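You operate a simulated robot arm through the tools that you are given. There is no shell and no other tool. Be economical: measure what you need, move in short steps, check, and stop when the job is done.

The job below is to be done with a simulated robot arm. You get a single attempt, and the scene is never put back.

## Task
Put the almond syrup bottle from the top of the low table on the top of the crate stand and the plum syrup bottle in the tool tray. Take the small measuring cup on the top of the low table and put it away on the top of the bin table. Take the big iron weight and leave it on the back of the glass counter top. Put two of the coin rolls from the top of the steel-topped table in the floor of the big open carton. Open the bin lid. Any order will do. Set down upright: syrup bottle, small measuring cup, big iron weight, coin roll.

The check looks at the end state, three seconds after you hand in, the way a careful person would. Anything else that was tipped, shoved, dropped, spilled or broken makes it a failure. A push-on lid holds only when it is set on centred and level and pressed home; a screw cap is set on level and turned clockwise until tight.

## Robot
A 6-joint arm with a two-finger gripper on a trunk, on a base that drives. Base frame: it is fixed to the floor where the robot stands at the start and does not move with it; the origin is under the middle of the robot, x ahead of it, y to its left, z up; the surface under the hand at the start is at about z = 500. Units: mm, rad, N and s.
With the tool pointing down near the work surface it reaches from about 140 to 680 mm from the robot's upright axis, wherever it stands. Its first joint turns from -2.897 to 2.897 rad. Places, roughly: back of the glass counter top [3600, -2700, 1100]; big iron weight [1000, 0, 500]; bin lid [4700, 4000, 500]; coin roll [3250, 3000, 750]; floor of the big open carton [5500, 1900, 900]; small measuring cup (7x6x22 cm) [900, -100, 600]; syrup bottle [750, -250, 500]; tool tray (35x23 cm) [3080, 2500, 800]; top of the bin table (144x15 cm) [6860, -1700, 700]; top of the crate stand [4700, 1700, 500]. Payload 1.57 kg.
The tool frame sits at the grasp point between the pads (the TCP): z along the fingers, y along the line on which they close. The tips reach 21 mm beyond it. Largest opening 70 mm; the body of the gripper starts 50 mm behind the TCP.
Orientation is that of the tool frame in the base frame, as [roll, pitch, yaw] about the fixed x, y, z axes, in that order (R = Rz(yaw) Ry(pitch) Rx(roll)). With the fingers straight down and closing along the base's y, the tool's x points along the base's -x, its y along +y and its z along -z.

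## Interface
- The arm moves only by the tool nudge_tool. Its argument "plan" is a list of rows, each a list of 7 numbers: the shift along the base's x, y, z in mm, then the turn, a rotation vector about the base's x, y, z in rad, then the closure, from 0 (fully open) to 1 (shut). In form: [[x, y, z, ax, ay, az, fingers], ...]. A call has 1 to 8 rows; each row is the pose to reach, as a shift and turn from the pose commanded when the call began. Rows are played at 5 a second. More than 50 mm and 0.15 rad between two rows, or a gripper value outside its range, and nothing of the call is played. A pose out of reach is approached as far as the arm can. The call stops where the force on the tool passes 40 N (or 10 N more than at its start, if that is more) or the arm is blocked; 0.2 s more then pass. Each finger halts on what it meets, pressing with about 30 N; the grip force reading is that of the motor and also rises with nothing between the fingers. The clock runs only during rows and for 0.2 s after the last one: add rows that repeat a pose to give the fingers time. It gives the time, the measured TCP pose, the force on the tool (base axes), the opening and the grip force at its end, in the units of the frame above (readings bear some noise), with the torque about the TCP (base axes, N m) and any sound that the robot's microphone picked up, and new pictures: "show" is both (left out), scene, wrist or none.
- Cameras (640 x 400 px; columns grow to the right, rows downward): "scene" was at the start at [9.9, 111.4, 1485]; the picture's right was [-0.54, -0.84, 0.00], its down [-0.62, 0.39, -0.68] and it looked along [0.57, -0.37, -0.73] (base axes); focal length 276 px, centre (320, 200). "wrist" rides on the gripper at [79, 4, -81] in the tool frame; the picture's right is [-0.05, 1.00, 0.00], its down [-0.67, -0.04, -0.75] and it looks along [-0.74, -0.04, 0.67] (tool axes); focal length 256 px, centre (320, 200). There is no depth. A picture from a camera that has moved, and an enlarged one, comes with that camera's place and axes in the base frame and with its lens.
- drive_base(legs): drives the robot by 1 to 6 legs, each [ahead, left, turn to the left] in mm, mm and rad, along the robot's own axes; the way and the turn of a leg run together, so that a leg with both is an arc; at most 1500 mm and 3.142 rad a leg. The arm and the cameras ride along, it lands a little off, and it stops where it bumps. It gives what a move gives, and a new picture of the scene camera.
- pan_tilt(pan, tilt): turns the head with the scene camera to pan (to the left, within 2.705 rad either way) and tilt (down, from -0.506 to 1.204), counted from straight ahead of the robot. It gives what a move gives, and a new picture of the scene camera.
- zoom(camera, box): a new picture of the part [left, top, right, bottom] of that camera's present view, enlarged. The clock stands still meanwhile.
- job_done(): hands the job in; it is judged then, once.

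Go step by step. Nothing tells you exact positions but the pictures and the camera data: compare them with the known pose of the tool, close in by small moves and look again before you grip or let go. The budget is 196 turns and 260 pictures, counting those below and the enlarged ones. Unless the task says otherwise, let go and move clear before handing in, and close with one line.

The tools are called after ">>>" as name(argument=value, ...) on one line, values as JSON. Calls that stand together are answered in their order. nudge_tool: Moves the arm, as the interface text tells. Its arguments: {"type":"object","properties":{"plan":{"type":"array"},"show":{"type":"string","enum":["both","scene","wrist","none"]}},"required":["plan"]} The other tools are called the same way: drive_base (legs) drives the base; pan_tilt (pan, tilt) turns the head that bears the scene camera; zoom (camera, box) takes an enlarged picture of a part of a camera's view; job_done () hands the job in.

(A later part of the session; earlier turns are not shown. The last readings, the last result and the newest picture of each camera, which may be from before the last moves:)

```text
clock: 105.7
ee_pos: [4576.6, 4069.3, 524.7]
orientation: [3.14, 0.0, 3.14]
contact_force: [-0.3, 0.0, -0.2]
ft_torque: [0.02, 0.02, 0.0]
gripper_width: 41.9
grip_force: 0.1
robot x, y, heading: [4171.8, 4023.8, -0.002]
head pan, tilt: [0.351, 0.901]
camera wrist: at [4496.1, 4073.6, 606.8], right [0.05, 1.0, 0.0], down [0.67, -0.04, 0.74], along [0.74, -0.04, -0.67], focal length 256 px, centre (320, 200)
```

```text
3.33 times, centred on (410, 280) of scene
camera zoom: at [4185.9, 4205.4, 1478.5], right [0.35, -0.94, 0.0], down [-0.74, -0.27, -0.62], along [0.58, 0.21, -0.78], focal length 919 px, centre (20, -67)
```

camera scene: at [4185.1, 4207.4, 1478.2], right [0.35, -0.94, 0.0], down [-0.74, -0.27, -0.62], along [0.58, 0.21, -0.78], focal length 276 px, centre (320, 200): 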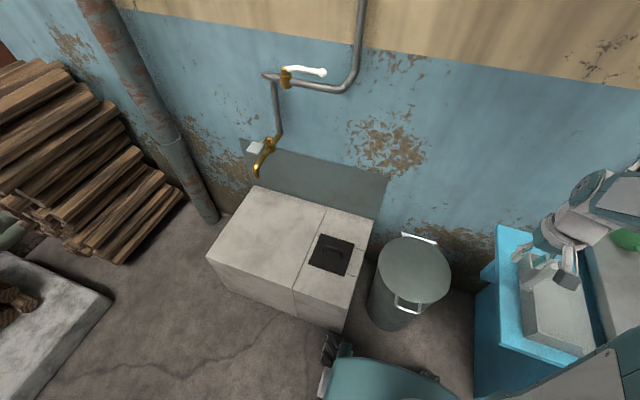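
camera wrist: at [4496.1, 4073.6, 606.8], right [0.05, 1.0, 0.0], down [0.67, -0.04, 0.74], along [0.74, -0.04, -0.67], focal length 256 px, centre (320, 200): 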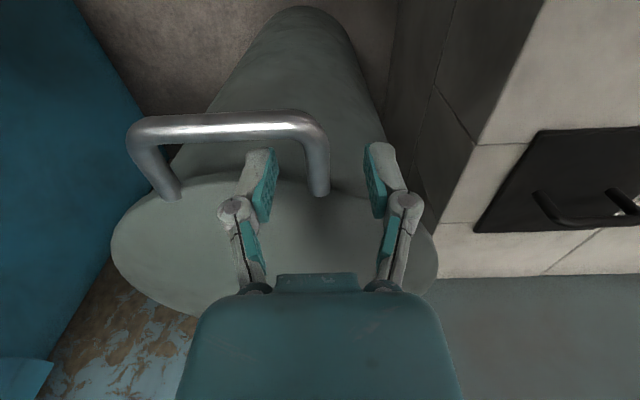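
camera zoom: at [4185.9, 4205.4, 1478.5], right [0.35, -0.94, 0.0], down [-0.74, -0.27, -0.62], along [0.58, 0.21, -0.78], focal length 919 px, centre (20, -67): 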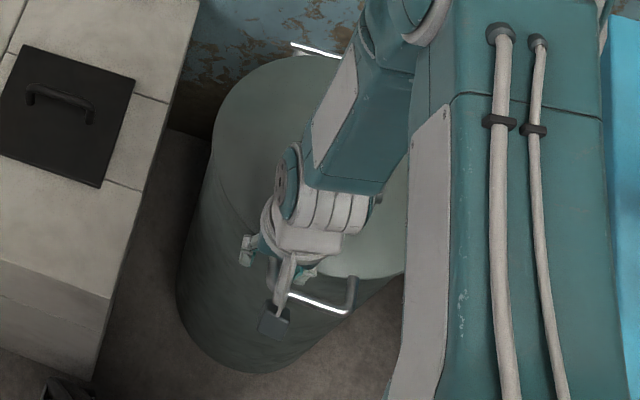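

The handle arm lies between the pads. I lower 8 mm more and close.

>>> nudge_tool(plan=[[0, 0, -8, 0, 0, 0, 0.4], [0, 0, -8, 0, 0, 0, 0.7], [0, 0, -8, 0, 0, 0, 1], [0, 0, -8, 0, 0, 0, 1], [0, 0, -8, 0, 0, 0, 1]], show="wrist")

```text
clock: 106.9
ee_pos: [4575.4, 4067.6, 518.0]
orientation: [3.138, 0.0, 3.137]
contact_force: [1.0, -13.7, 3.4]
ft_torque: [-0.13, 0.14, 0.06]
gripper_width: 11.1
grip_force: 31.8
robot x, y, heading: [4171.3, 4022.3, -0.001]
head pan, tilt: [0.351, 0.901]
camera wrist: at [4495.3, 4072.3, 598.7], right [0.06, 1.0, 0.0], down [0.67, -0.04, 0.74], along [0.74, -0.04, -0.67], focal length 256 px, centre (320, 200)
```

wrist: 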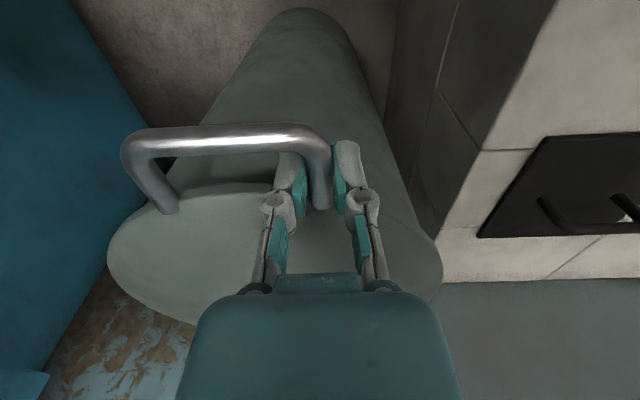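

Gripped at 11 mm. I lift along an arc about the hinge, x≈4871 with a radius of about 296.

>>> nudge_tool(plan=[[1, -1, 22, 0, 0, 0, 1], [3, -1, 44, 0, 0, 0, 1], [8, -1, 66, 0, 0, 0, 1], [13, -1, 87, 0, 0, 0, 1], [20, -1, 108, 0, 0, 0, 1], [29, -1, 129, 0, 0, 0, 1], [40, -1, 148, 0, 0, 0, 1]])

```text
clock: 108.5
ee_pos: [4615.3, 4068.2, 665.4]
orientation: [3.14, -0.001, 3.141]
contact_force: [-1.2, 24.5, -3.2]
ft_torque: [0.24, 0.46, 0.14]
gripper_width: 11.5
grip_force: 31.8
robot x, y, heading: [4171.6, 4024.3, 0.001]
head pan, tilt: [0.351, 0.901]
camera scene: at [4186.0, 4209.2, 1478.0], right [0.35, -0.94, 0.0], down [-0.74, -0.27, -0.62], along [0.58, 0.21, -0.79], focal length 276 px, centre (320, 200)
camera wrist: at [4535.0, 4072.1, 747.1], right [0.05, 1.0, 0.0], down [0.67, -0.04, 0.74], along [0.74, -0.04, -0.67], focal length 256 px, centre (320, 200)
```

scene: 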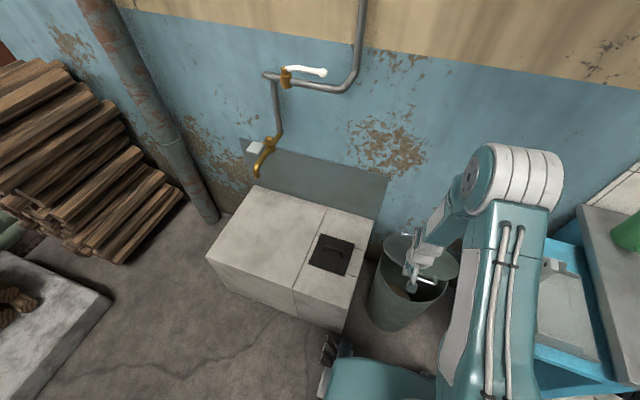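
wrist: 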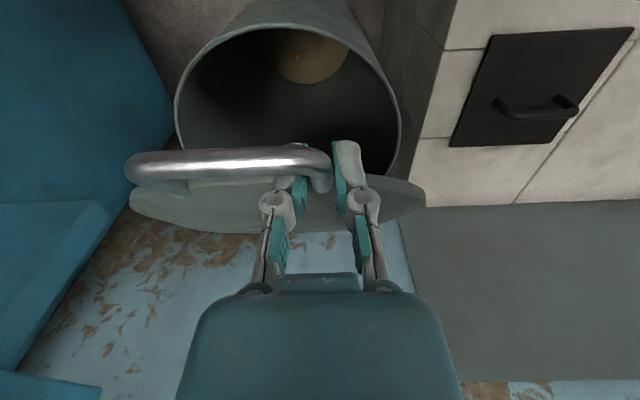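

The lid is opening well. I continue along the arc.

>>> nudge_tool(plan=[[12, 0.6, 19, 0, 0, 0, 1], [30, 0.6, 43, 0, 0, 0, 1], [50, 0.6, 64, 0, 0, 0, 1], [72, 0.6, 84, 0, 0, 0, 1], [96, 0.6, 101, 0, 0, 0, 1], [122, 0.6, 116, 0, 0, 0, 1]], show="wrist")

```text
clock: 109.9
ee_pos: [4736.9, 4067.5, 782.0]
orientation: [3.141, -0.002, 3.139]
contact_force: [-3.5, 9.3, -0.6]
ft_torque: [0.16, 1.0, -0.08]
gripper_width: 11.8
grip_force: 31.9
robot x, y, heading: [4171.0, 4023.6, 0.002]
head pan, tilt: [0.351, 0.901]
camera wrist: at [4657.4, 4072.1, 862.8], right [0.06, 1.0, 0.0], down [0.67, -0.04, 0.74], along [0.74, -0.04, -0.67], focal length 256 px, centre (320, 200)
```

wrist: 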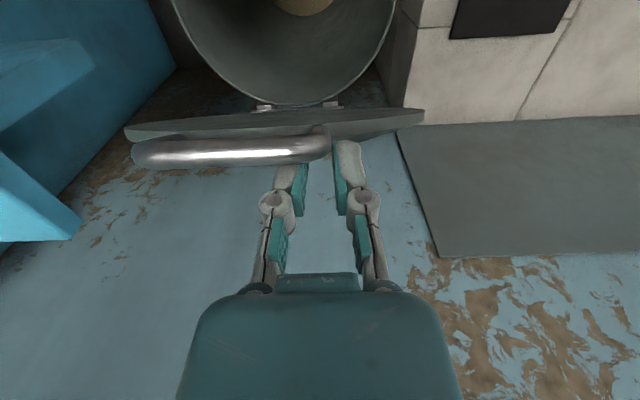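

The lid is at about 63°. I continue toward vertical.

>>> nudge_tool(plan=[[27, 0, 9, 0, 0, 0, 1], [55, 0, 15, 0, 0, 0, 1], [84, 0, 20, 0, 0, 0, 1]])

```text
clock: 110.7
ee_pos: [4822.1, 4067.6, 799.4]
orientation: [3.141, 0.0, 3.141]
contact_force: [0.4, -0.4, 0.4]
ft_torque: [0.01, 0.02, 0.03]
gripper_width: 0.2
grip_force: 28.7
robot x, y, heading: [4171.1, 4024.0, 0.005]
head pan, tilt: [0.351, 0.901]
camera scene: at [4186.5, 4205.3, 1478.5], right [0.35, -0.94, 0.0], down [-0.74, -0.27, -0.62], along [0.58, 0.21, -0.78], focal length 276 px, centre (320, 200)
camera wrist: at [4741.9, 4072.4, 881.0], right [0.06, 1.0, 0.0], down [0.67, -0.04, 0.74], along [0.74, -0.04, -0.67], focal length 256 px, centre (320, 200)
```

scene: 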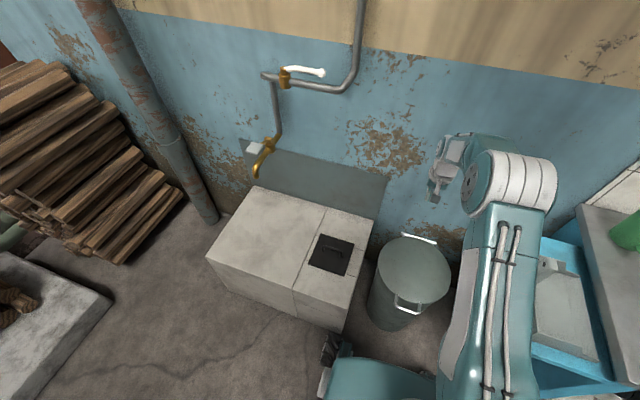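
wrist: 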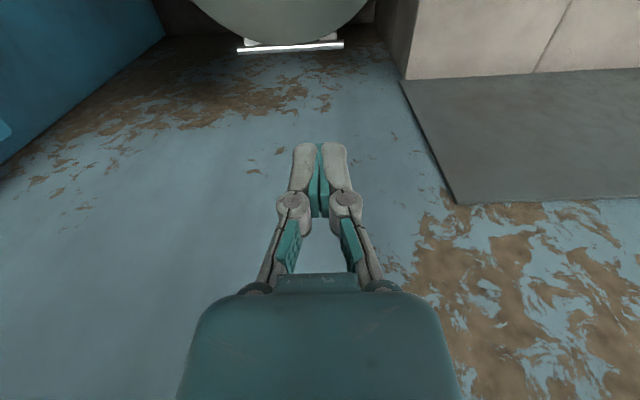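

The grip slipped off near 70° and the lid fell shut, because the true hinge is nearer (x≈4856). I'll repeat with a corrected arc, a deeper grip and the base slightly closer. First I bring the tool back.

>>> nudge_tool(plan=[[-48, 0, 10, 0, 0, 0, 0.7], [-96, 0, 10, 0, 0, 0, 0.4], [-144, 0, 10, 0, 0, 0, 0.4], [-192, 0, 0, 0, 0, 0, 0.4], [-240, 0, 0, 0, 0, 0, 0.4], [-288, 10, -20, 0, 0, 0, 0.4], [-293, 40, -60, 0, 0, 0, 0.4], [-293, 40, -100, 0, 0, 0, 0.4]], show="none")

>>> drive_base(legs=[[38, -38, 0]])

>>> zoom(camera="wrist", box=[0, 0, 640, 400])

```text
refused: row 6 steps farther than a row can; nothing moved
```

```text
clock: 111.6
ee_pos: [4854.4, 4037.2, 801.5]
orientation: [-3.141, -0.001, -3.139]
contact_force: [-0.4, 0.3, 0.2]
ft_torque: [-0.04, -0.02, -0.02]
gripper_width: 0.0
grip_force: 28.1
robot x, y, heading: [4204.8, 3989.9, 0.008]
head pan, tilt: [0.351, 0.901]
camera scene: at [4217.0, 4159.9, 1481.5], right [0.35, -0.94, -0.01], down [-0.73, -0.27, -0.62], along [0.58, 0.22, -0.78], focal length 276 px, centre (320, 200)
```

scene: 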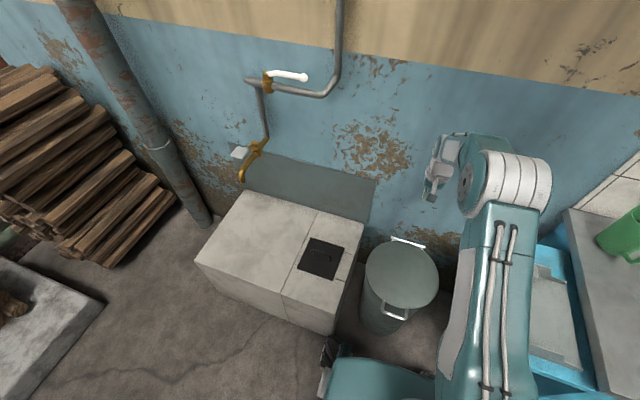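

```text
1.00 times, centred on (320, 200) of wrist (not enlarged: the box is as wide or as high as the picture)
camera zoom: at [4773.9, 4041.1, 882.9], right [0.05, 1.0, 0.0], down [0.67, -0.03, 0.75], along [0.74, -0.04, -0.67], focal length 256 px, centre (320, 200)
```

zoom: 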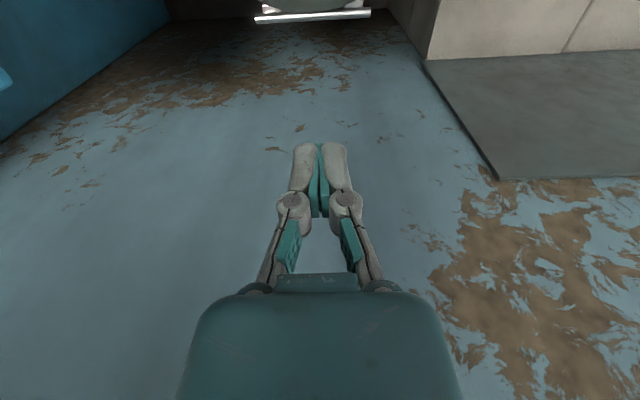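

No harm done. Now I bring the tool back to above the handle arm.

>>> nudge_tool(plan=[[-47, 4, 5, 0, 0, 0, 0.4], [-94, 8, 5, 0, 0, 0, 0.4], [-141, 12, 5, 0, 0, 0, 0.4], [-188, 16, 5, 0, 0, 0, 0.4], [-235, 24, 0, 0, 0, 0, 0.4], [-282, 32, 0, 0, 0, 0, 0.4], [-285, 32, -45, 0, 0, 0, 0.4], [-285, 32, -90, 0, 0, 0, 0.4]], show="none")

>>> nudge_tool(plan=[[0, 0, -45, 0, 0, 0, 0.4], [0, 0, -90, 0, 0, 0, 0.4], [0, 0, -90, 0, 0, 0, 0.4]], show="wrist")

```text
clock: 113.4
ee_pos: [4567.6, 4072.5, 711.0]
orientation: [-3.138, 0.003, -3.14]
contact_force: [0.9, -0.7, 0.9]
ft_torque: [-0.03, 0.01, 0.02]
gripper_width: 42.0
grip_force: 0.0
robot x, y, heading: [4203.7, 3986.4, 0.007]
head pan, tilt: [0.351, 0.901]
```

```text
clock: 114.2
ee_pos: [4567.6, 4071.5, 620.8]
orientation: [3.141, 0.0, -3.138]
contact_force: [0.2, 0.5, -0.5]
ft_torque: [0.0, 0.03, -0.01]
gripper_width: 41.9
grip_force: 0.1
out of reach, approached as far as the arm can: row 2
robot x, y, heading: [4203.5, 3987.5, 0.003]
head pan, tilt: [0.351, 0.901]
camera wrist: at [4487.0, 4075.3, 701.9], right [0.05, 1.0, 0.0], down [0.67, -0.03, 0.75], along [0.74, -0.04, -0.67], focal length 256 px, centre (320, 200)
```

wrist: 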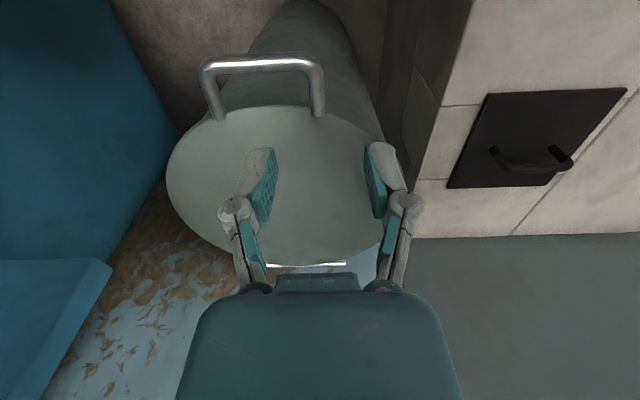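

Too close again for the low pose, so I move the base back 38 mm and keep the tool over the handle.

>>> drive_base(legs=[[-38, 10, 0]])

>>> nudge_tool(plan=[[20, -5, 0, 0, 0, 0, 0.4], [39, -10, -30, 0, 0, 0, 0.4], [39, -10, -60, 0, 0, 0, 0.4], [39, -10, -60, 0, 0, 0, 0.4]], show="wrist")

```text
clock: 115.1
ee_pos: [4532.6, 4078.5, 620.3]
orientation: [-3.139, 0.001, -3.139]
contact_force: [0.2, -0.5, -0.4]
ft_torque: [0.02, 0.0, 0.01]
gripper_width: 41.9
grip_force: 0.1
robot x, y, heading: [4169.0, 3994.5, 0.002]
head pan, tilt: [0.351, 0.901]
camera scene: at [4180.7, 4169.5, 1479.4], right [0.35, -0.94, 0.0], down [-0.74, -0.27, -0.62], along [0.58, 0.22, -0.78], focal length 276 px, centre (320, 200)
```

scene: 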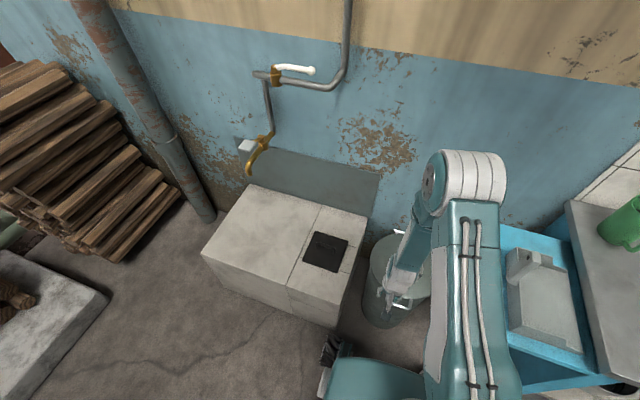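

```text
clock: 116.1
ee_pos: [4572.1, 4073.0, 558.0]
orientation: [-3.134, -0.002, -3.139]
contact_force: [-0.6, 0.0, -0.3]
ft_torque: [-0.04, 0.02, 0.01]
gripper_width: 42.0
grip_force: 0.1
out of reach, approached as far as the arm can: row 1
robot x, y, heading: [4166.4, 3996.2, 0.005]
head pan, tilt: [0.351, 0.901]
camera wrist: at [4491.7, 4077.1, 638.9], right [0.05, 1.0, -0.01], down [0.67, -0.03, 0.74], along [0.74, -0.04, -0.67], focal length 256 px, centre (320, 200)
```

wrist: 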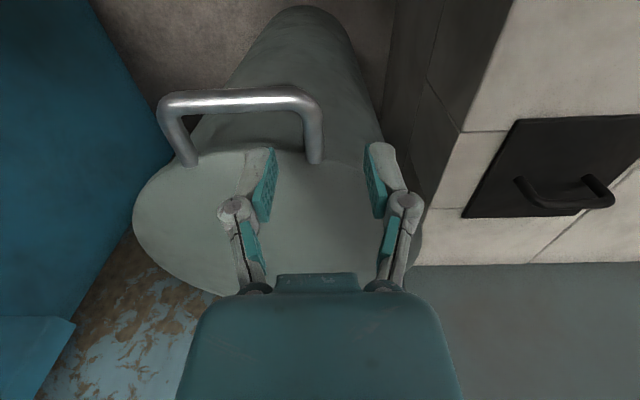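

Now I lower deep onto the arm and close.

>>> nudge_tool(plan=[[-2, -3.5, -25, 0, 0, 0, 0.4], [-3, -3.5, -46, 0, 0, 0, 0.4], [-3, -3.5, -46, 0, 0, 0, 0.7], [-3, -3.5, -46, 0, 0, 0, 1], [-3, -3.5, -46, 0, 0, 0, 1], [-3, -3.5, -46, 0, 0, 0, 1]], show="wrist")

```text
clock: 117.1
ee_pos: [4573.3, 4067.2, 523.6]
orientation: [-3.126, -0.002, 2.952]
contact_force: [-2.8, 15.5, 0.1]
ft_torque: [0.11, -0.62, 0.52]
gripper_width: 14.3
grip_force: 31.6
out of reach, approached as far as the arm can: row 1, 2, 3, 4
robot x, y, heading: [4168.5, 3996.9, 0.003]
head pan, tilt: [0.351, 0.901]
stopped in row 4: the force on the tool passed its limit at 53 N (the readings are from after the stop); the commanded pose is now the measured one
camera wrist: at [4495.4, 4088.6, 603.9], right [0.24, 0.97, -0.01], down [0.65, -0.15, 0.74], along [0.72, -0.19, -0.67], focal length 256 px, centre (320, 200)
```

wrist: 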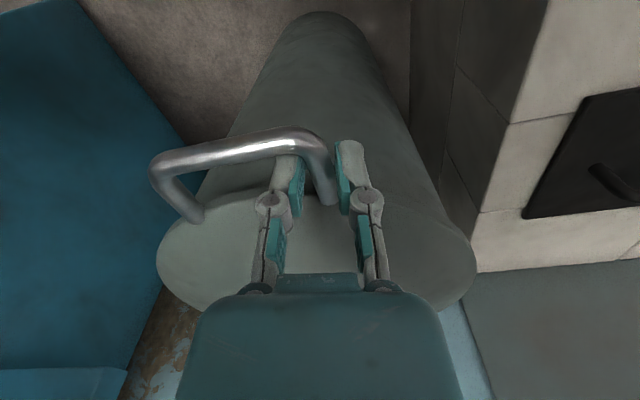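

The limit twisted the gripper. I open, rise, and shift the base to 30 mm farther back and 30 mm left, where it worked before.

>>> nudge_tool(plan=[[0, 0, 0, 0, 0, 0, 0.7], [0, 0, 0, 0, 0, 0, 0.4], [0, 0, 45, 0, 0, 0.1, 0.4], [0, 0, 90, 0, 0, 0.19, 0.4], [0, 0, 90, 0, 0, 0.19, 0.4]], show="none")

>>> drive_base(legs=[[-28, 32, 0]])

>>> nudge_tool(plan=[[15, -15, 0, 0, 0, 0, 0.4], [28, -30, 0, 0, 0, 0, 0.4], [28, -30, -45, 0, 0, 0, 0.4], [28, -30, -45, 0, 0, 0, 0.4]], show="wrist")

```text
clock: 118.2
ee_pos: [4582.6, 4061.5, 615.4]
orientation: [-3.107, 0.039, 3.136]
contact_force: [-0.1, -0.3, -0.5]
ft_torque: [0.01, -0.03, -0.02]
gripper_width: 42.3
grip_force: 0.3
out of reach, approached as far as the arm can: row 3
robot x, y, heading: [4169.3, 3993.6, 0.005]
head pan, tilt: [0.351, 0.901]
stopped in row 5: the force on the tool passed its limit at 45 N (the readings are from after the stop); the commanded pose is now the measured one
```

```text
clock: 119.1
ee_pos: [4554.4, 4080.0, 614.3]
orientation: [-3.118, 0.039, 3.132]
contact_force: [0.1, -0.1, -0.5]
ft_torque: [0.07, 0.02, 0.01]
gripper_width: 42.1
grip_force: 0.1
robot x, y, heading: [4143.1, 4022.6, 0.004]
head pan, tilt: [0.351, 0.901]
camera scene: at [4153.5, 4190.4, 1480.1], right [0.35, -0.94, -0.01], down [-0.74, -0.27, -0.62], along [0.58, 0.22, -0.78], focal length 276 px, centre (320, 200)
```

scene: 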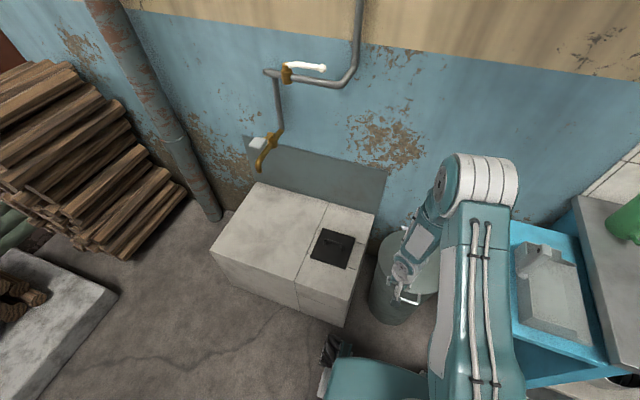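

```text
clock: 120.1
ee_pos: [4581.7, 4057.3, 568.6]
orientation: [-3.108, 0.038, 3.133]
contact_force: [0.8, -0.7, 0.1]
ft_torque: [-0.01, -0.02, -0.01]
gripper_width: 42.0
grip_force: 0.0
robot x, y, heading: [4139.5, 4023.2, 0.007]
head pan, tilt: [0.351, 0.901]
camera wrist: at [4498.3, 4065.0, 647.0], right [0.06, 1.0, -0.03], down [0.64, -0.02, 0.77], along [0.77, -0.07, -0.64], focal length 256 px, centre (320, 200)
```

wrist: 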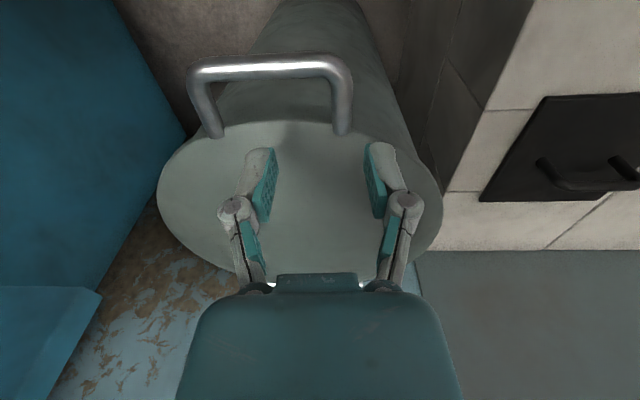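

I level the tool, centre on the handle arm at (4569,4068), and go down.

>>> nudge_tool(plan=[[-13, 11, 0, 0.034, 0.038, 0.008, 0.4], [-13, 11, -28, 0.034, 0.038, 0.008, 0.4], [-13, 11, -55, 0.034, 0.038, 0.008, 0.4], [-13, 11, -55, 0.034, 0.038, 0.008, 0.4]], show="wrist")

```text
clock: 121.1
ee_pos: [4569.2, 4066.1, 514.8]
orientation: [-3.141, 0.002, 3.139]
contact_force: [1.9, -0.3, -0.4]
ft_torque: [-0.01, 0.02, 0.09]
gripper_width: 42.0
grip_force: 0.2
robot x, y, heading: [4139.0, 4021.8, 0.001]
head pan, tilt: [0.351, 0.901]
camera wrist: at [4488.6, 4071.0, 596.5], right [0.05, 1.0, 0.0], down [0.67, -0.04, 0.75], along [0.74, -0.04, -0.67], focal length 256 px, centre (320, 200)
```

wrist: 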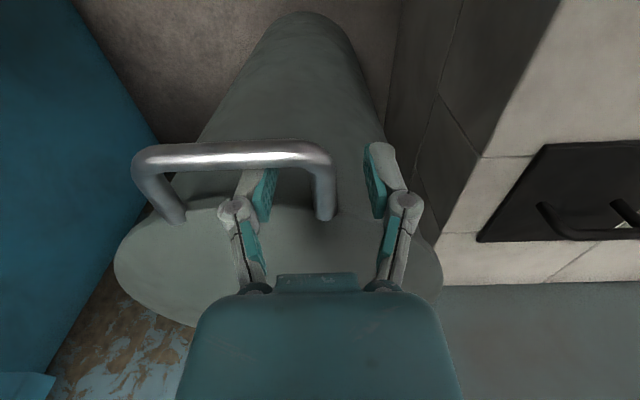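

Good alignment. I close and begin the arc.

>>> nudge_tool(plan=[[0, 2, -3, 0, 0, 0, 0.7], [0, 2, -3, 0, 0, 0, 1], [0, 2, -3, 0, 0, 0, 1], [0, 2, -3, 0, 0, 0, 1], [2, 2, 18, 0, 0, 0, 1], [5, 2, 40, 0, 0, 0, 1], [10, 2, 61, 0, 0, 0, 1], [16, 2, 81, 0, 0, 0, 1]], show="wrist")

```text
clock: 122.9
ee_pos: [4585.5, 4068.1, 596.3]
orientation: [3.141, -0.002, 3.14]
contact_force: [-10.5, -5.6, 1.1]
ft_torque: [-0.04, 0.32, -0.01]
gripper_width: 11.0
grip_force: 31.9
robot x, y, heading: [4141.2, 4020.8, 0.002]
head pan, tilt: [0.351, 0.901]
camera wrist: at [4504.9, 4072.4, 677.9], right [0.06, 1.0, 0.0], down [0.67, -0.04, 0.74], along [0.74, -0.04, -0.67], focal length 256 px, centre (320, 200)
```

wrist: 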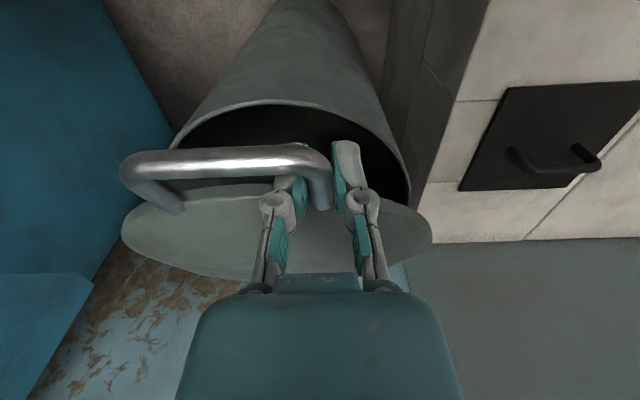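

Holding well. I continue to about 60°.

>>> nudge_tool(plan=[[16, 0, 39, 0, 0, 0, 1], [38, 0, 75, 0, 0, 0, 1], [66, 0, 107, 0, 0, 0, 1], [99, 0, 134, 0, 0, 0, 1], [135, 0, 156, 0, 0, 0, 1]], show="wrist")

```text
clock: 123.9
ee_pos: [4666.7, 4068.3, 713.1]
orientation: [3.142, -0.039, 3.133]
contact_force: [23.7, 0.5, -45.5]
ft_torque: [1.06, 3.18, -0.38]
gripper_width: 11.3
grip_force: 32.0
robot x, y, heading: [4141.0, 4023.8, 0.005]
head pan, tilt: [0.351, 0.901]
stopped in row 5: the force on the tool passed its limit at 49 N (the readings are from after the stop); the commanded pose is now the measured one
camera wrist: at [4589.6, 4072.9, 798.8], right [0.06, 1.0, 0.0], down [0.7, -0.04, 0.72], along [0.72, -0.05, -0.7], focal length 256 px, centre (320, 200)
```

wrist: 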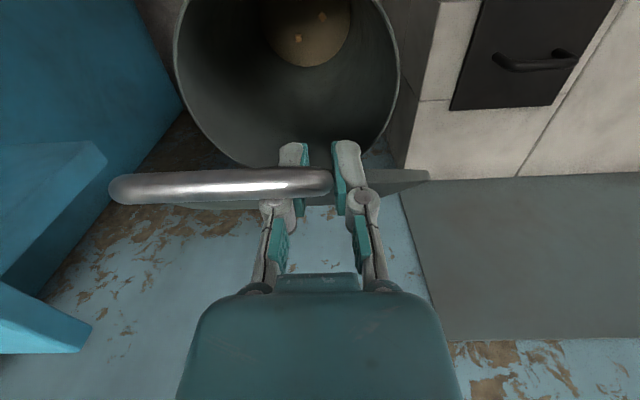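

The pull is radial, toward the hinge. I relax along the force a little and continue with smaller steps.

>>> nudge_tool(plan=[[3, 0, -4, 0, 0.02, 0, 1], [6, 0, -7, 0, 0.039, 0, 1], [6, 0, -7, 0, 0.039, 0, 1]], show="none")

```text
clock: 124.6
ee_pos: [4667.3, 4068.3, 714.2]
orientation: [-3.139, -0.084, 3.135]
contact_force: [-20.2, -0.9, 22.3]
ft_torque: [-0.19, -0.27, -0.34]
gripper_width: 11.1
grip_force: 32.3
robot x, y, heading: [4139.0, 4021.1, 0.008]
head pan, tilt: [0.351, 0.901]
stopped in row 3: the force on the tool passed its limit at 68 N (the readings are from after the stop); the commanded pose is now the measured one
```

I rotated the wrong way there. I level the pitch and make a small tangential step.

>>> nudge_tool(plan=[[0, 0, 0, 0, -0.04, 0, 1], [0, 0, 0, 0, -0.084, 0, 1], [0, 0, 0, 0, -0.084, 0, 1]], show="none")

>>> nudge_tool(plan=[[8, 0, 7, 0, 0, 0, 1], [16, 0, 13, 0, 0, 0, 1], [16, 0, 13, 0, 0, 0, 1]], show="both")

```text
clock: 125.4
ee_pos: [4663.4, 4068.1, 710.9]
orientation: [-3.139, -0.018, 3.135]
contact_force: [-35.2, 2.0, 7.4]
ft_torque: [0.37, 5.62, -1.21]
gripper_width: 11.0
grip_force: 31.5
robot x, y, heading: [4140.1, 4023.7, 0.007]
head pan, tilt: [0.351, 0.901]
```

```text
clock: 126.2
ee_pos: [4673.0, 4067.5, 719.7]
orientation: [-3.137, -0.042, 3.135]
contact_force: [-38.8, 11.2, -23.3]
ft_torque: [0.86, 12.03, -1.58]
gripper_width: 11.1
grip_force: 31.8
robot x, y, heading: [4139.4, 4022.6, 0.008]
head pan, tilt: [0.351, 0.901]
camera scene: at [4153.5, 4205.9, 1478.1], right [0.35, -0.94, 0.0], down [-0.74, -0.27, -0.62], along [0.58, 0.21, -0.79], focal length 276 px, centre (320, 200)
camera wrist: at [4596.0, 4073.1, 804.2], right [0.06, 1.0, -0.01], down [0.7, -0.04, 0.72], along [0.71, -0.05, -0.7], focal length 256 px, centre (320, 200)
```

scene: 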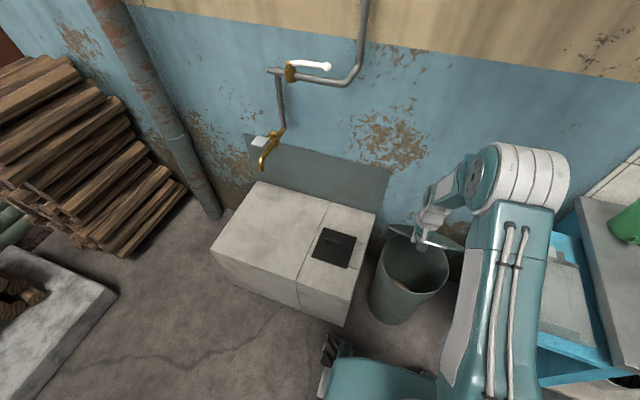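
wrist: 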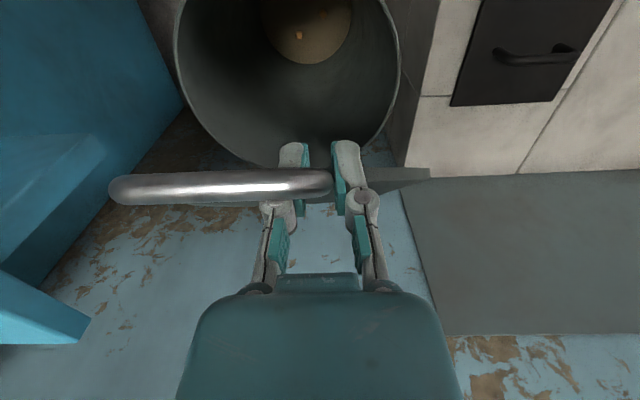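

The 12 Nm torque shows my deep fingertips levering against the lid's rim. I'll bring it back down along the arc and regrip shallower, nearer the bar, using the same corrected hinge.

>>> nudge_tool(plan=[[-10, 0, -9, 0, -0.02, 0, 1], [-21, 0, -18, 0, -0.04, 0, 1], [-49, 0, -50, 0, -0.042, 0, 1], [-72, 0, -86, 0, -0.042, 0, 1], [-90, 0, -126, 0, -0.042, 0, 1], [-101, 0, -167, 0, -0.042, 0, 1], [-104, 0, -190, 0, -0.042, 0, 1], [-105, 0, -205, 0, -0.042, 0, 1]], show="wrist")

```text
clock: 127.0
ee_pos: [4644.9, 4068.1, 693.7]
orientation: [-3.14, 0.039, 3.139]
contact_force: [-18.3, 11.5, 12.0]
ft_torque: [0.17, 0.7, -0.24]
gripper_width: 11.1
grip_force: 32.1
robot x, y, heading: [4136.7, 4020.2, 0.006]
head pan, tilt: [0.351, 0.901]
stopped in row 3: the force on the tool passed its limit at 61 N (the readings are from after the stop); the commanded pose is now the measured one
camera wrist: at [4561.7, 4072.5, 771.3], right [0.06, 1.0, 0.0], down [0.64, -0.04, 0.77], along [0.77, -0.04, -0.64], focal length 256 px, centre (320, 200)
```

wrist: 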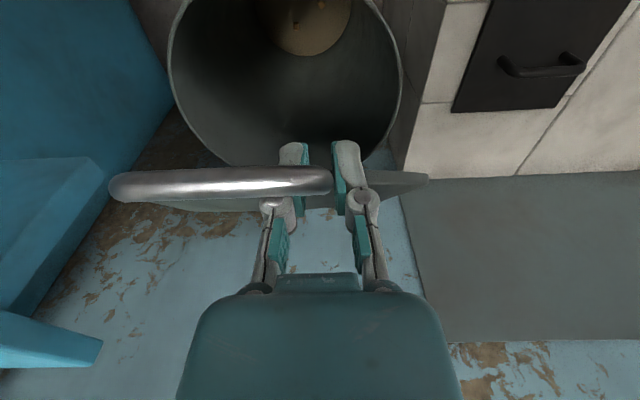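

The grip jams at this depth. I'll open and let the lid fall shut as before, then regrip shallower.

>>> nudge_tool(plan=[[0, 0, 3, 0, 0, 0, 0.6], [0, 0, 30, 0, -0.039, 0, 0.4], [-20, 0, 40, 0, -0.039, 0, 0.4], [-60, 0, 40, 0, -0.039, 0, 0.4], [-74, 0, 10, 0, -0.039, 0, 0.4], [-74, 0, -35, 0, -0.039, 0, 0.4], [-74, 0, -80, 0, -0.039, 0, 0.4], [-74, 0, -115, 0, -0.039, 0, 0.4]], show="wrist")

```text
clock: 127.5
ee_pos: [4647.1, 4073.6, 696.4]
orientation: [3.14, 0.05, 3.139]
contact_force: [27.9, 28.4, -44.8]
ft_torque: [0.86, 3.53, -0.49]
gripper_width: 20.5
grip_force: 0.0
robot x, y, heading: [4137.7, 4025.6, 0.007]
head pan, tilt: [0.351, 0.901]
stopped in row 2: the force on the tool passed its limit at 85 N (the readings are from after the stop); the commanded pose is now the measured one
camera wrist: at [4564.3, 4076.8, 774.3], right [0.06, 1.0, 0.0], down [0.63, -0.04, 0.78], along [0.78, -0.04, -0.63], focal length 256 px, centre (320, 200)
```

wrist: 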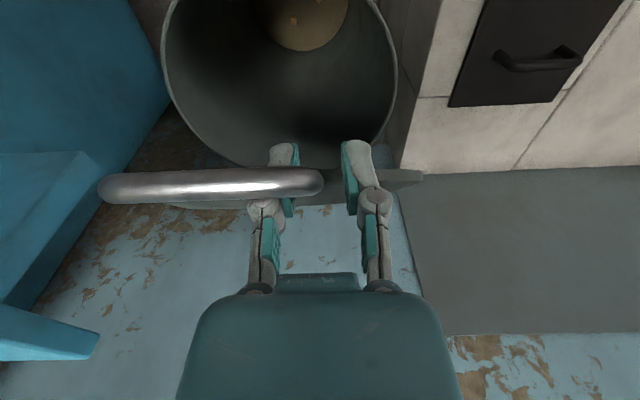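

The lid stays up because the finger sits through the U and jams against it at about 50°. I'll lower it back along the arc with the fingers loose, then pull out.

>>> nudge_tool(plan=[[-6, -3, -8, 0, 0, 0, 0.65], [-17, -3, -21, 0, 0.02, 0, 0.65], [-28, -3, -34, 0, 0.04, 0, 0.65], [-51, -3, -70, 0, 0.05, 0, 0.65], [-69, -3, -109, 0, 0.05, 0, 0.65], [-78, -3, -145, 0, 0.05, 0, 0.65], [-78, -3, -175, 0, 0.05, 0, 0.65]], show="wrist")

```text
clock: 129.1
ee_pos: [4568.4, 4064.7, 524.7]
orientation: [3.138, 0.003, 3.136]
contact_force: [3.2, -0.2, 1.7]
ft_torque: [0.01, -0.01, 0.09]
gripper_width: 25.1
grip_force: 0.4
robot x, y, heading: [4138.2, 4021.2, 0.003]
head pan, tilt: [0.351, 0.901]
camera wrist: at [4488.4, 4069.1, 605.9], right [0.06, 1.0, 0.0], down [0.66, -0.04, 0.75], along [0.75, -0.04, -0.66], focal length 256 px, centre (320, 200)
```

wrist: 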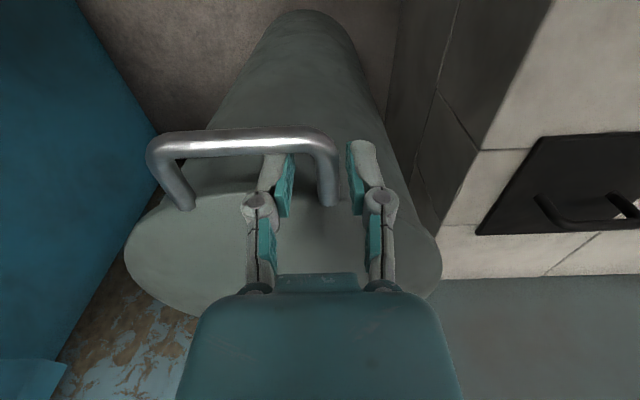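

The lid is closed and I'm free of it. New approach: tilt the closed fingers forward about 0.7 rad and push the bar up from below and in front, following the arc. First I back off and tilt.

>>> nudge_tool(plan=[[0, 0, 45, 0, 0, 0, 0.6], [0, -10, 90, 0, 0, 0, 0.6], [0, -30, 130, 0, 0, 0, 1], [0, -30, 130, 0, 0, 0, 1]], show="none")

>>> drive_base(legs=[[-150, 0, 0]])

>>> nudge_tool(plan=[[20, 0, 20, 0, -0.1, 0, 1], [40, 0, 20, 0, -0.2, 0, 1], [60, 0, 20, 0, -0.3, 0, 1], [80, 0, 20, 0, -0.4, 0, 1], [90, 0, 20, 0, -0.5, 0, 1], [90, 0, 20, 0, -0.6, 0, 1], [90, 0, 20, 0, -0.7, 0, 1], [90, 0, 20, 0, -0.7, 0, 1]])

```text
clock: 130.1
ee_pos: [4568.6, 4034.7, 653.4]
orientation: [3.138, -0.001, 3.134]
contact_force: [0.2, 0.2, -0.6]
ft_torque: [0.0, -0.02, -0.02]
gripper_width: 0.1
grip_force: 28.8
robot x, y, heading: [4140.6, 4023.0, 0.004]
head pan, tilt: [0.351, 0.901]
```

```text
clock: 131.4
ee_pos: [4418.2, 4035.0, 653.9]
orientation: [3.139, 0.003, 3.136]
contact_force: [0.9, 0.8, 1.0]
ft_torque: [-0.06, 0.04, 0.04]
gripper_width: 0.0
grip_force: 28.8
robot x, y, heading: [3988.8, 4023.5, 0.003]
head pan, tilt: [0.351, 0.901]
camera scene: at [3999.7, 4203.3, 1478.6], right [0.35, -0.94, 0.0], down [-0.74, -0.27, -0.62], along [0.58, 0.22, -0.78], focal length 276 px, centre (320, 200)
```

scene: 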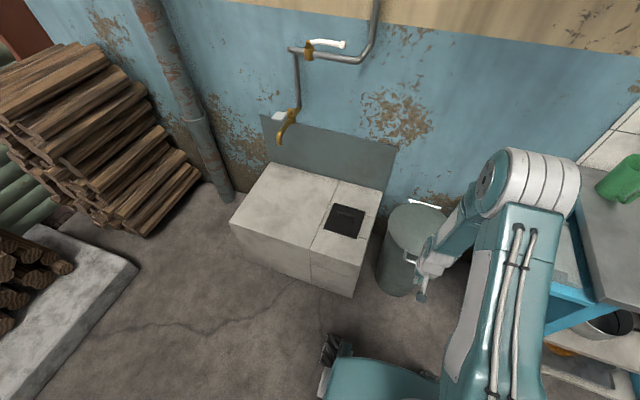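

```text
clock: 133.2
ee_pos: [4507.9, 4033.8, 673.5]
orientation: [3.135, 0.703, 3.136]
contact_force: [0.0, 0.8, -0.3]
ft_torque: [-0.02, -0.01, -0.02]
gripper_width: 0.2
grip_force: 28.9
robot x, y, heading: [3985.3, 4024.3, 0.009]
head pan, tilt: [0.351, 0.901]
camera scene: at [3999.7, 4203.5, 1478.5], right [0.35, -0.94, 0.0], down [-0.74, -0.27, -0.62], along [0.58, 0.22, -0.78], focal length 276 px, centre (320, 200)
camera wrist: at [4394.5, 4038.6, 685.0], right [0.04, 1.0, 0.04], down [0.03, -0.04, 1.0], along [1.0, -0.04, -0.03], focal length 256 px, centre (320, 200)
```

scene: 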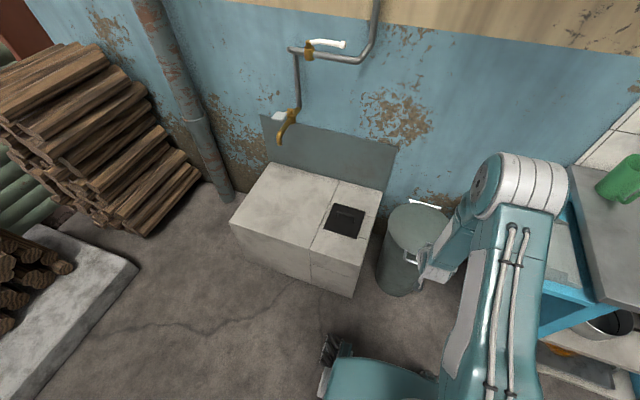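
wrist: 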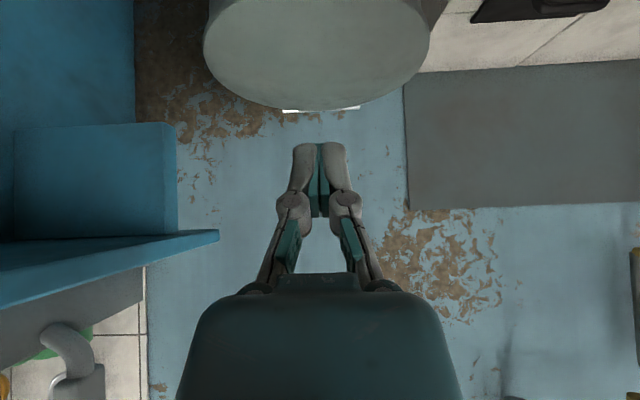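

The tilt works. I go down in front of the handle, then forward under the bar.

>>> nudge_tool(plan=[[-8, 0, -48, 0, 0, 0, 1], [-8, 0, -96, 0, 0, 0, 1], [-8, 0, -144, 0, 0, 0, 1], [-8, 0, -188, 0, 0, 0, 1], [-8, 0, -188, 0, 0, 0, 1]])

>>> zoom(camera="scene", box=[360, 180, 480, 310])

```text
clock: 134.4
ee_pos: [4502.1, 4032.4, 486.1]
orientation: [3.135, 0.703, 3.134]
contact_force: [0.4, 1.0, 0.1]
ft_torque: [-0.01, 0.0, 0.01]
gripper_width: 0.0
grip_force: 28.1
robot x, y, heading: [3987.8, 4021.0, 0.006]
head pan, tilt: [0.351, 0.901]
camera scene: at [3999.9, 4203.5, 1478.5], right [0.35, -0.94, 0.0], down [-0.74, -0.27, -0.62], along [0.58, 0.22, -0.78], focal length 276 px, centre (320, 200)
camera wrist: at [4387.7, 4037.3, 496.9], right [0.04, 1.0, 0.04], down [0.03, -0.04, 1.0], along [1.0, -0.04, -0.03], focal length 256 px, centre (320, 200)
```

scene: 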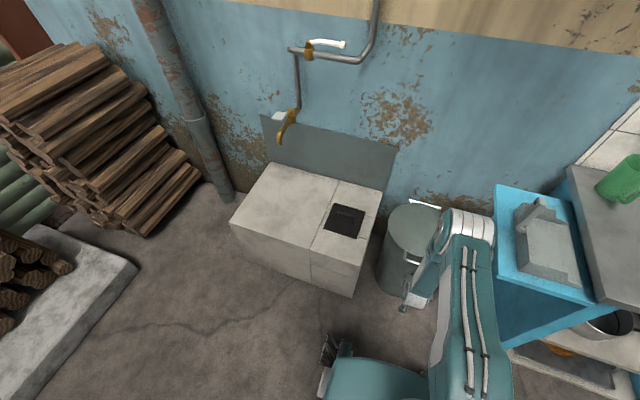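
wrist: 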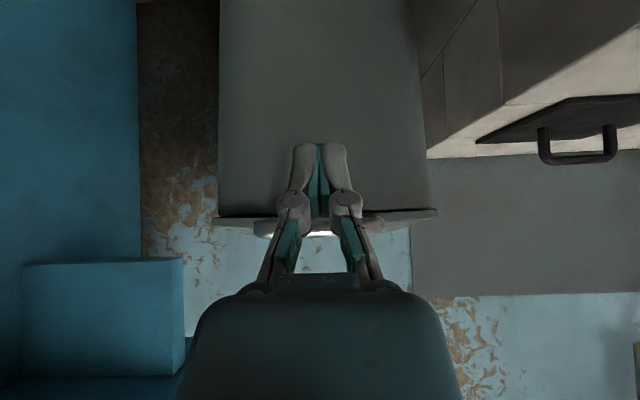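

```text
3.08 times, centred on (420, 245) of scene
camera zoom: at [3999.9, 4203.5, 1478.5], right [0.35, -0.94, 0.0], down [-0.74, -0.27, -0.62], along [0.58, 0.22, -0.78], focal length 848 px, centre (12, 62)
```

zoom: 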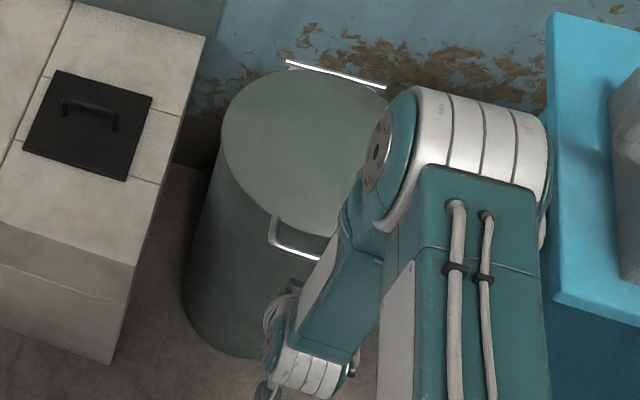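

The bar is at z≈512, so I slide under it and start lifting along the arc.

>>> nudge_tool(plan=[[30, 1, 4, 0, 0, 0, 1], [44, 1, 12, 0, 0, 0, 1], [48, 1, 47, 0, 0, 0, 1], [54, 1, 76, 0, 0, 0, 1], [63, 1, 105, 0, 0, 0, 1], [80, 1, 145, 0, 0, 0, 1]])

```text
clock: 135.8
ee_pos: [4579.9, 4034.3, 629.0]
orientation: [3.134, 0.701, 3.135]
contact_force: [-1.3, 0.5, -1.1]
ft_torque: [-0.01, -0.01, -0.02]
gripper_width: 5.9
grip_force: 28.7
robot x, y, heading: [3985.6, 4022.4, 0.006]
head pan, tilt: [0.351, 0.901]
camera scene: at [4000.0, 4203.5, 1478.5], right [0.35, -0.94, 0.0], down [-0.74, -0.27, -0.62], along [0.58, 0.22, -0.78], focal length 276 px, centre (320, 200)
camera wrist: at [4466.5, 4038.9, 641.1], right [0.04, 1.0, 0.04], down [0.03, -0.04, 1.0], along [1.0, -0.04, -0.03], focal length 256 px, centre (320, 200)
```

scene: 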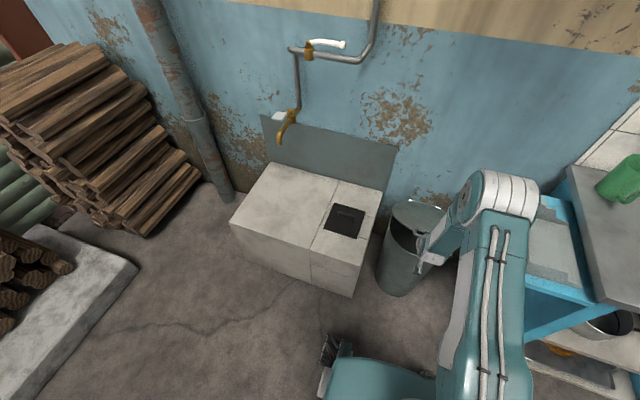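
wrist: 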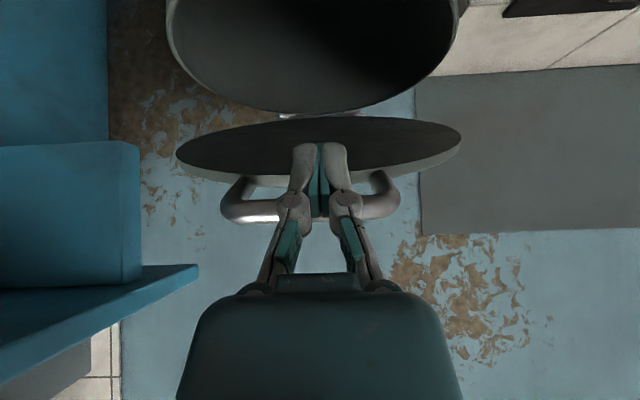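

The lid is rising nicely on the hook. I continue to about 60°.

>>> nudge_tool(plan=[[12, 0, 20, 0, 0, 0, 1], [25, 0, 38, 0, 0, 0, 1], [54, 0, 71, 0, 0, 0, 1], [88, 0, 100, 0, 0, 0, 1], [126, 0, 124, 0, 0, 0, 1]], show="wrist")

```text
clock: 137.0
ee_pos: [4706.0, 4035.2, 754.3]
orientation: [3.135, 0.701, 3.137]
contact_force: [-0.6, -0.6, 0.5]
ft_torque: [-0.01, 0.01, -0.01]
gripper_width: 0.3
grip_force: 28.4
robot x, y, heading: [3982.0, 4021.9, 0.007]
head pan, tilt: [0.351, 0.901]
camera wrist: at [4592.1, 4039.7, 766.9], right [0.04, 1.0, 0.04], down [0.03, -0.04, 1.0], along [1.0, -0.04, -0.03], focal length 256 px, centre (320, 200)
```

wrist: 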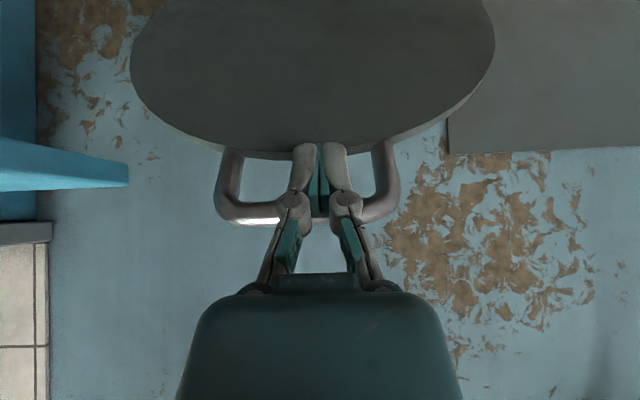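

The lid is at about 62°. I keep pushing with the arm as far as it reaches.

>>> nudge_tool(plan=[[22, 0, 8, 0, 0, 0, 1], [43, 0, 15, 0, 0, 0, 1]], show="wrist")

```text
clock: 137.6
ee_pos: [4751.2, 4035.8, 772.5]
orientation: [3.134, 0.707, 3.135]
contact_force: [-4.8, 2.2, 11.3]
ft_torque: [-0.05, -0.03, -0.03]
gripper_width: 0.1
grip_force: 29.0
out of reach, approached as far as the arm can: row 1
robot x, y, heading: [3984.8, 4023.5, 0.01]
head pan, tilt: [0.351, 0.901]
camera wrist: at [4636.9, 4040.8, 783.0], right [0.04, 1.0, 0.04], down [0.02, -0.04, 1.0], along [1.0, -0.04, -0.02], focal length 256 px, centre (320, 200)
```

wrist: 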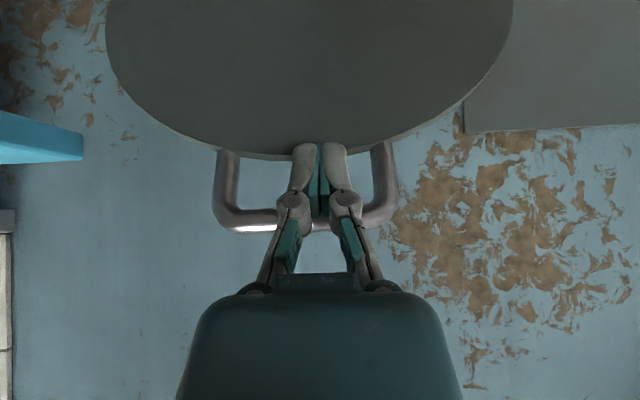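

The arm is near its reach, so I drive the base forward slowly to push the lid on past vertical.

>>> drive_base(legs=[[70, 0, 0]])

>>> zoom(camera="wrist", box=[0, 0, 640, 400])

```text
clock: 138.5
ee_pos: [4779.4, 4036.8, 777.4]
orientation: [3.133, 0.719, 3.134]
contact_force: [0.1, -0.5, -0.2]
ft_torque: [0.0, -0.01, -0.05]
gripper_width: 0.0
grip_force: 28.8
robot x, y, heading: [4011.8, 4022.6, 0.003]
head pan, tilt: [0.351, 0.901]
stopped in leg 1: the force on the tool passed its limit at 46 N (the readings are from after the stop); the commanded pose is now the measured one
camera scene: at [4025.1, 4203.7, 1478.5], right [0.35, -0.94, 0.0], down [-0.74, -0.27, -0.62], along [0.58, 0.22, -0.79], focal length 276 px, centre (320, 200)
```

scene: 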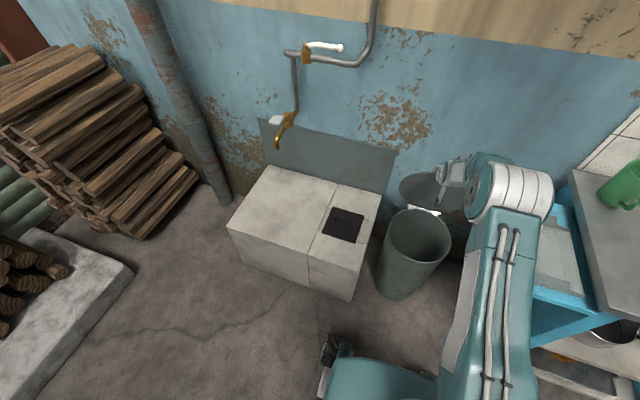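

```text
1.00 times, centred on (320, 200) of wrist (not enlarged: the box is as wide or as high as the picture)
camera zoom: at [4664.6, 4040.7, 787.8], right [0.04, 1.0, 0.04], down [0.01, -0.04, 1.0], along [1.0, -0.04, -0.01], focal length 256 px, centre (320, 200)
```

zoom: 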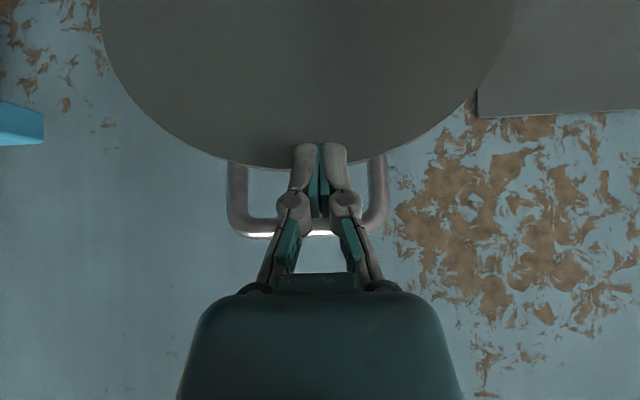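

The force reads zero, so the lid may now stand by itself or be at its stop. I nudge gently forward to test.

>>> nudge_tool(plan=[[0, 0, 0, 0, 0, 0, 1], [0, 0, 0, 0, 0, 0, 1]], show="wrist")

>>> zoom(camera="scene", box=[370, 140, 490, 260])

```text
clock: 139.1
ee_pos: [4778.9, 4036.1, 779.8]
orientation: [3.133, 0.72, 3.135]
contact_force: [-0.6, -0.2, -0.4]
ft_torque: [0.02, 0.0, 0.01]
gripper_width: 0.2
grip_force: 28.8
robot x, y, heading: [4009.9, 4021.2, 0.006]
head pan, tilt: [0.351, 0.901]
camera wrist: at [4664.5, 4040.5, 787.7], right [0.04, 1.0, 0.04], down [0.01, -0.04, 1.0], along [1.0, -0.04, -0.01], focal length 256 px, centre (320, 200)
```

wrist: 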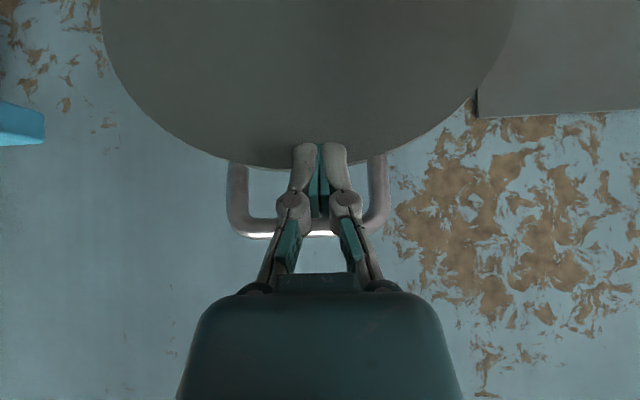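

```text
3.33 times, centred on (430, 200) of scene
camera zoom: at [4025.1, 4203.7, 1478.5], right [0.35, -0.94, 0.0], down [-0.74, -0.27, -0.62], along [0.58, 0.22, -0.79], focal length 919 px, centre (-47, 200)
```

zoom: 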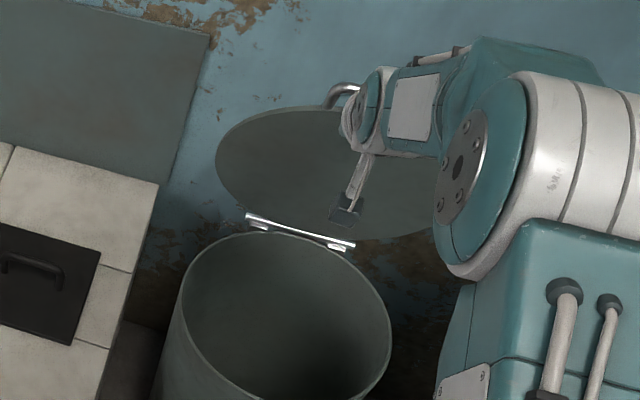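

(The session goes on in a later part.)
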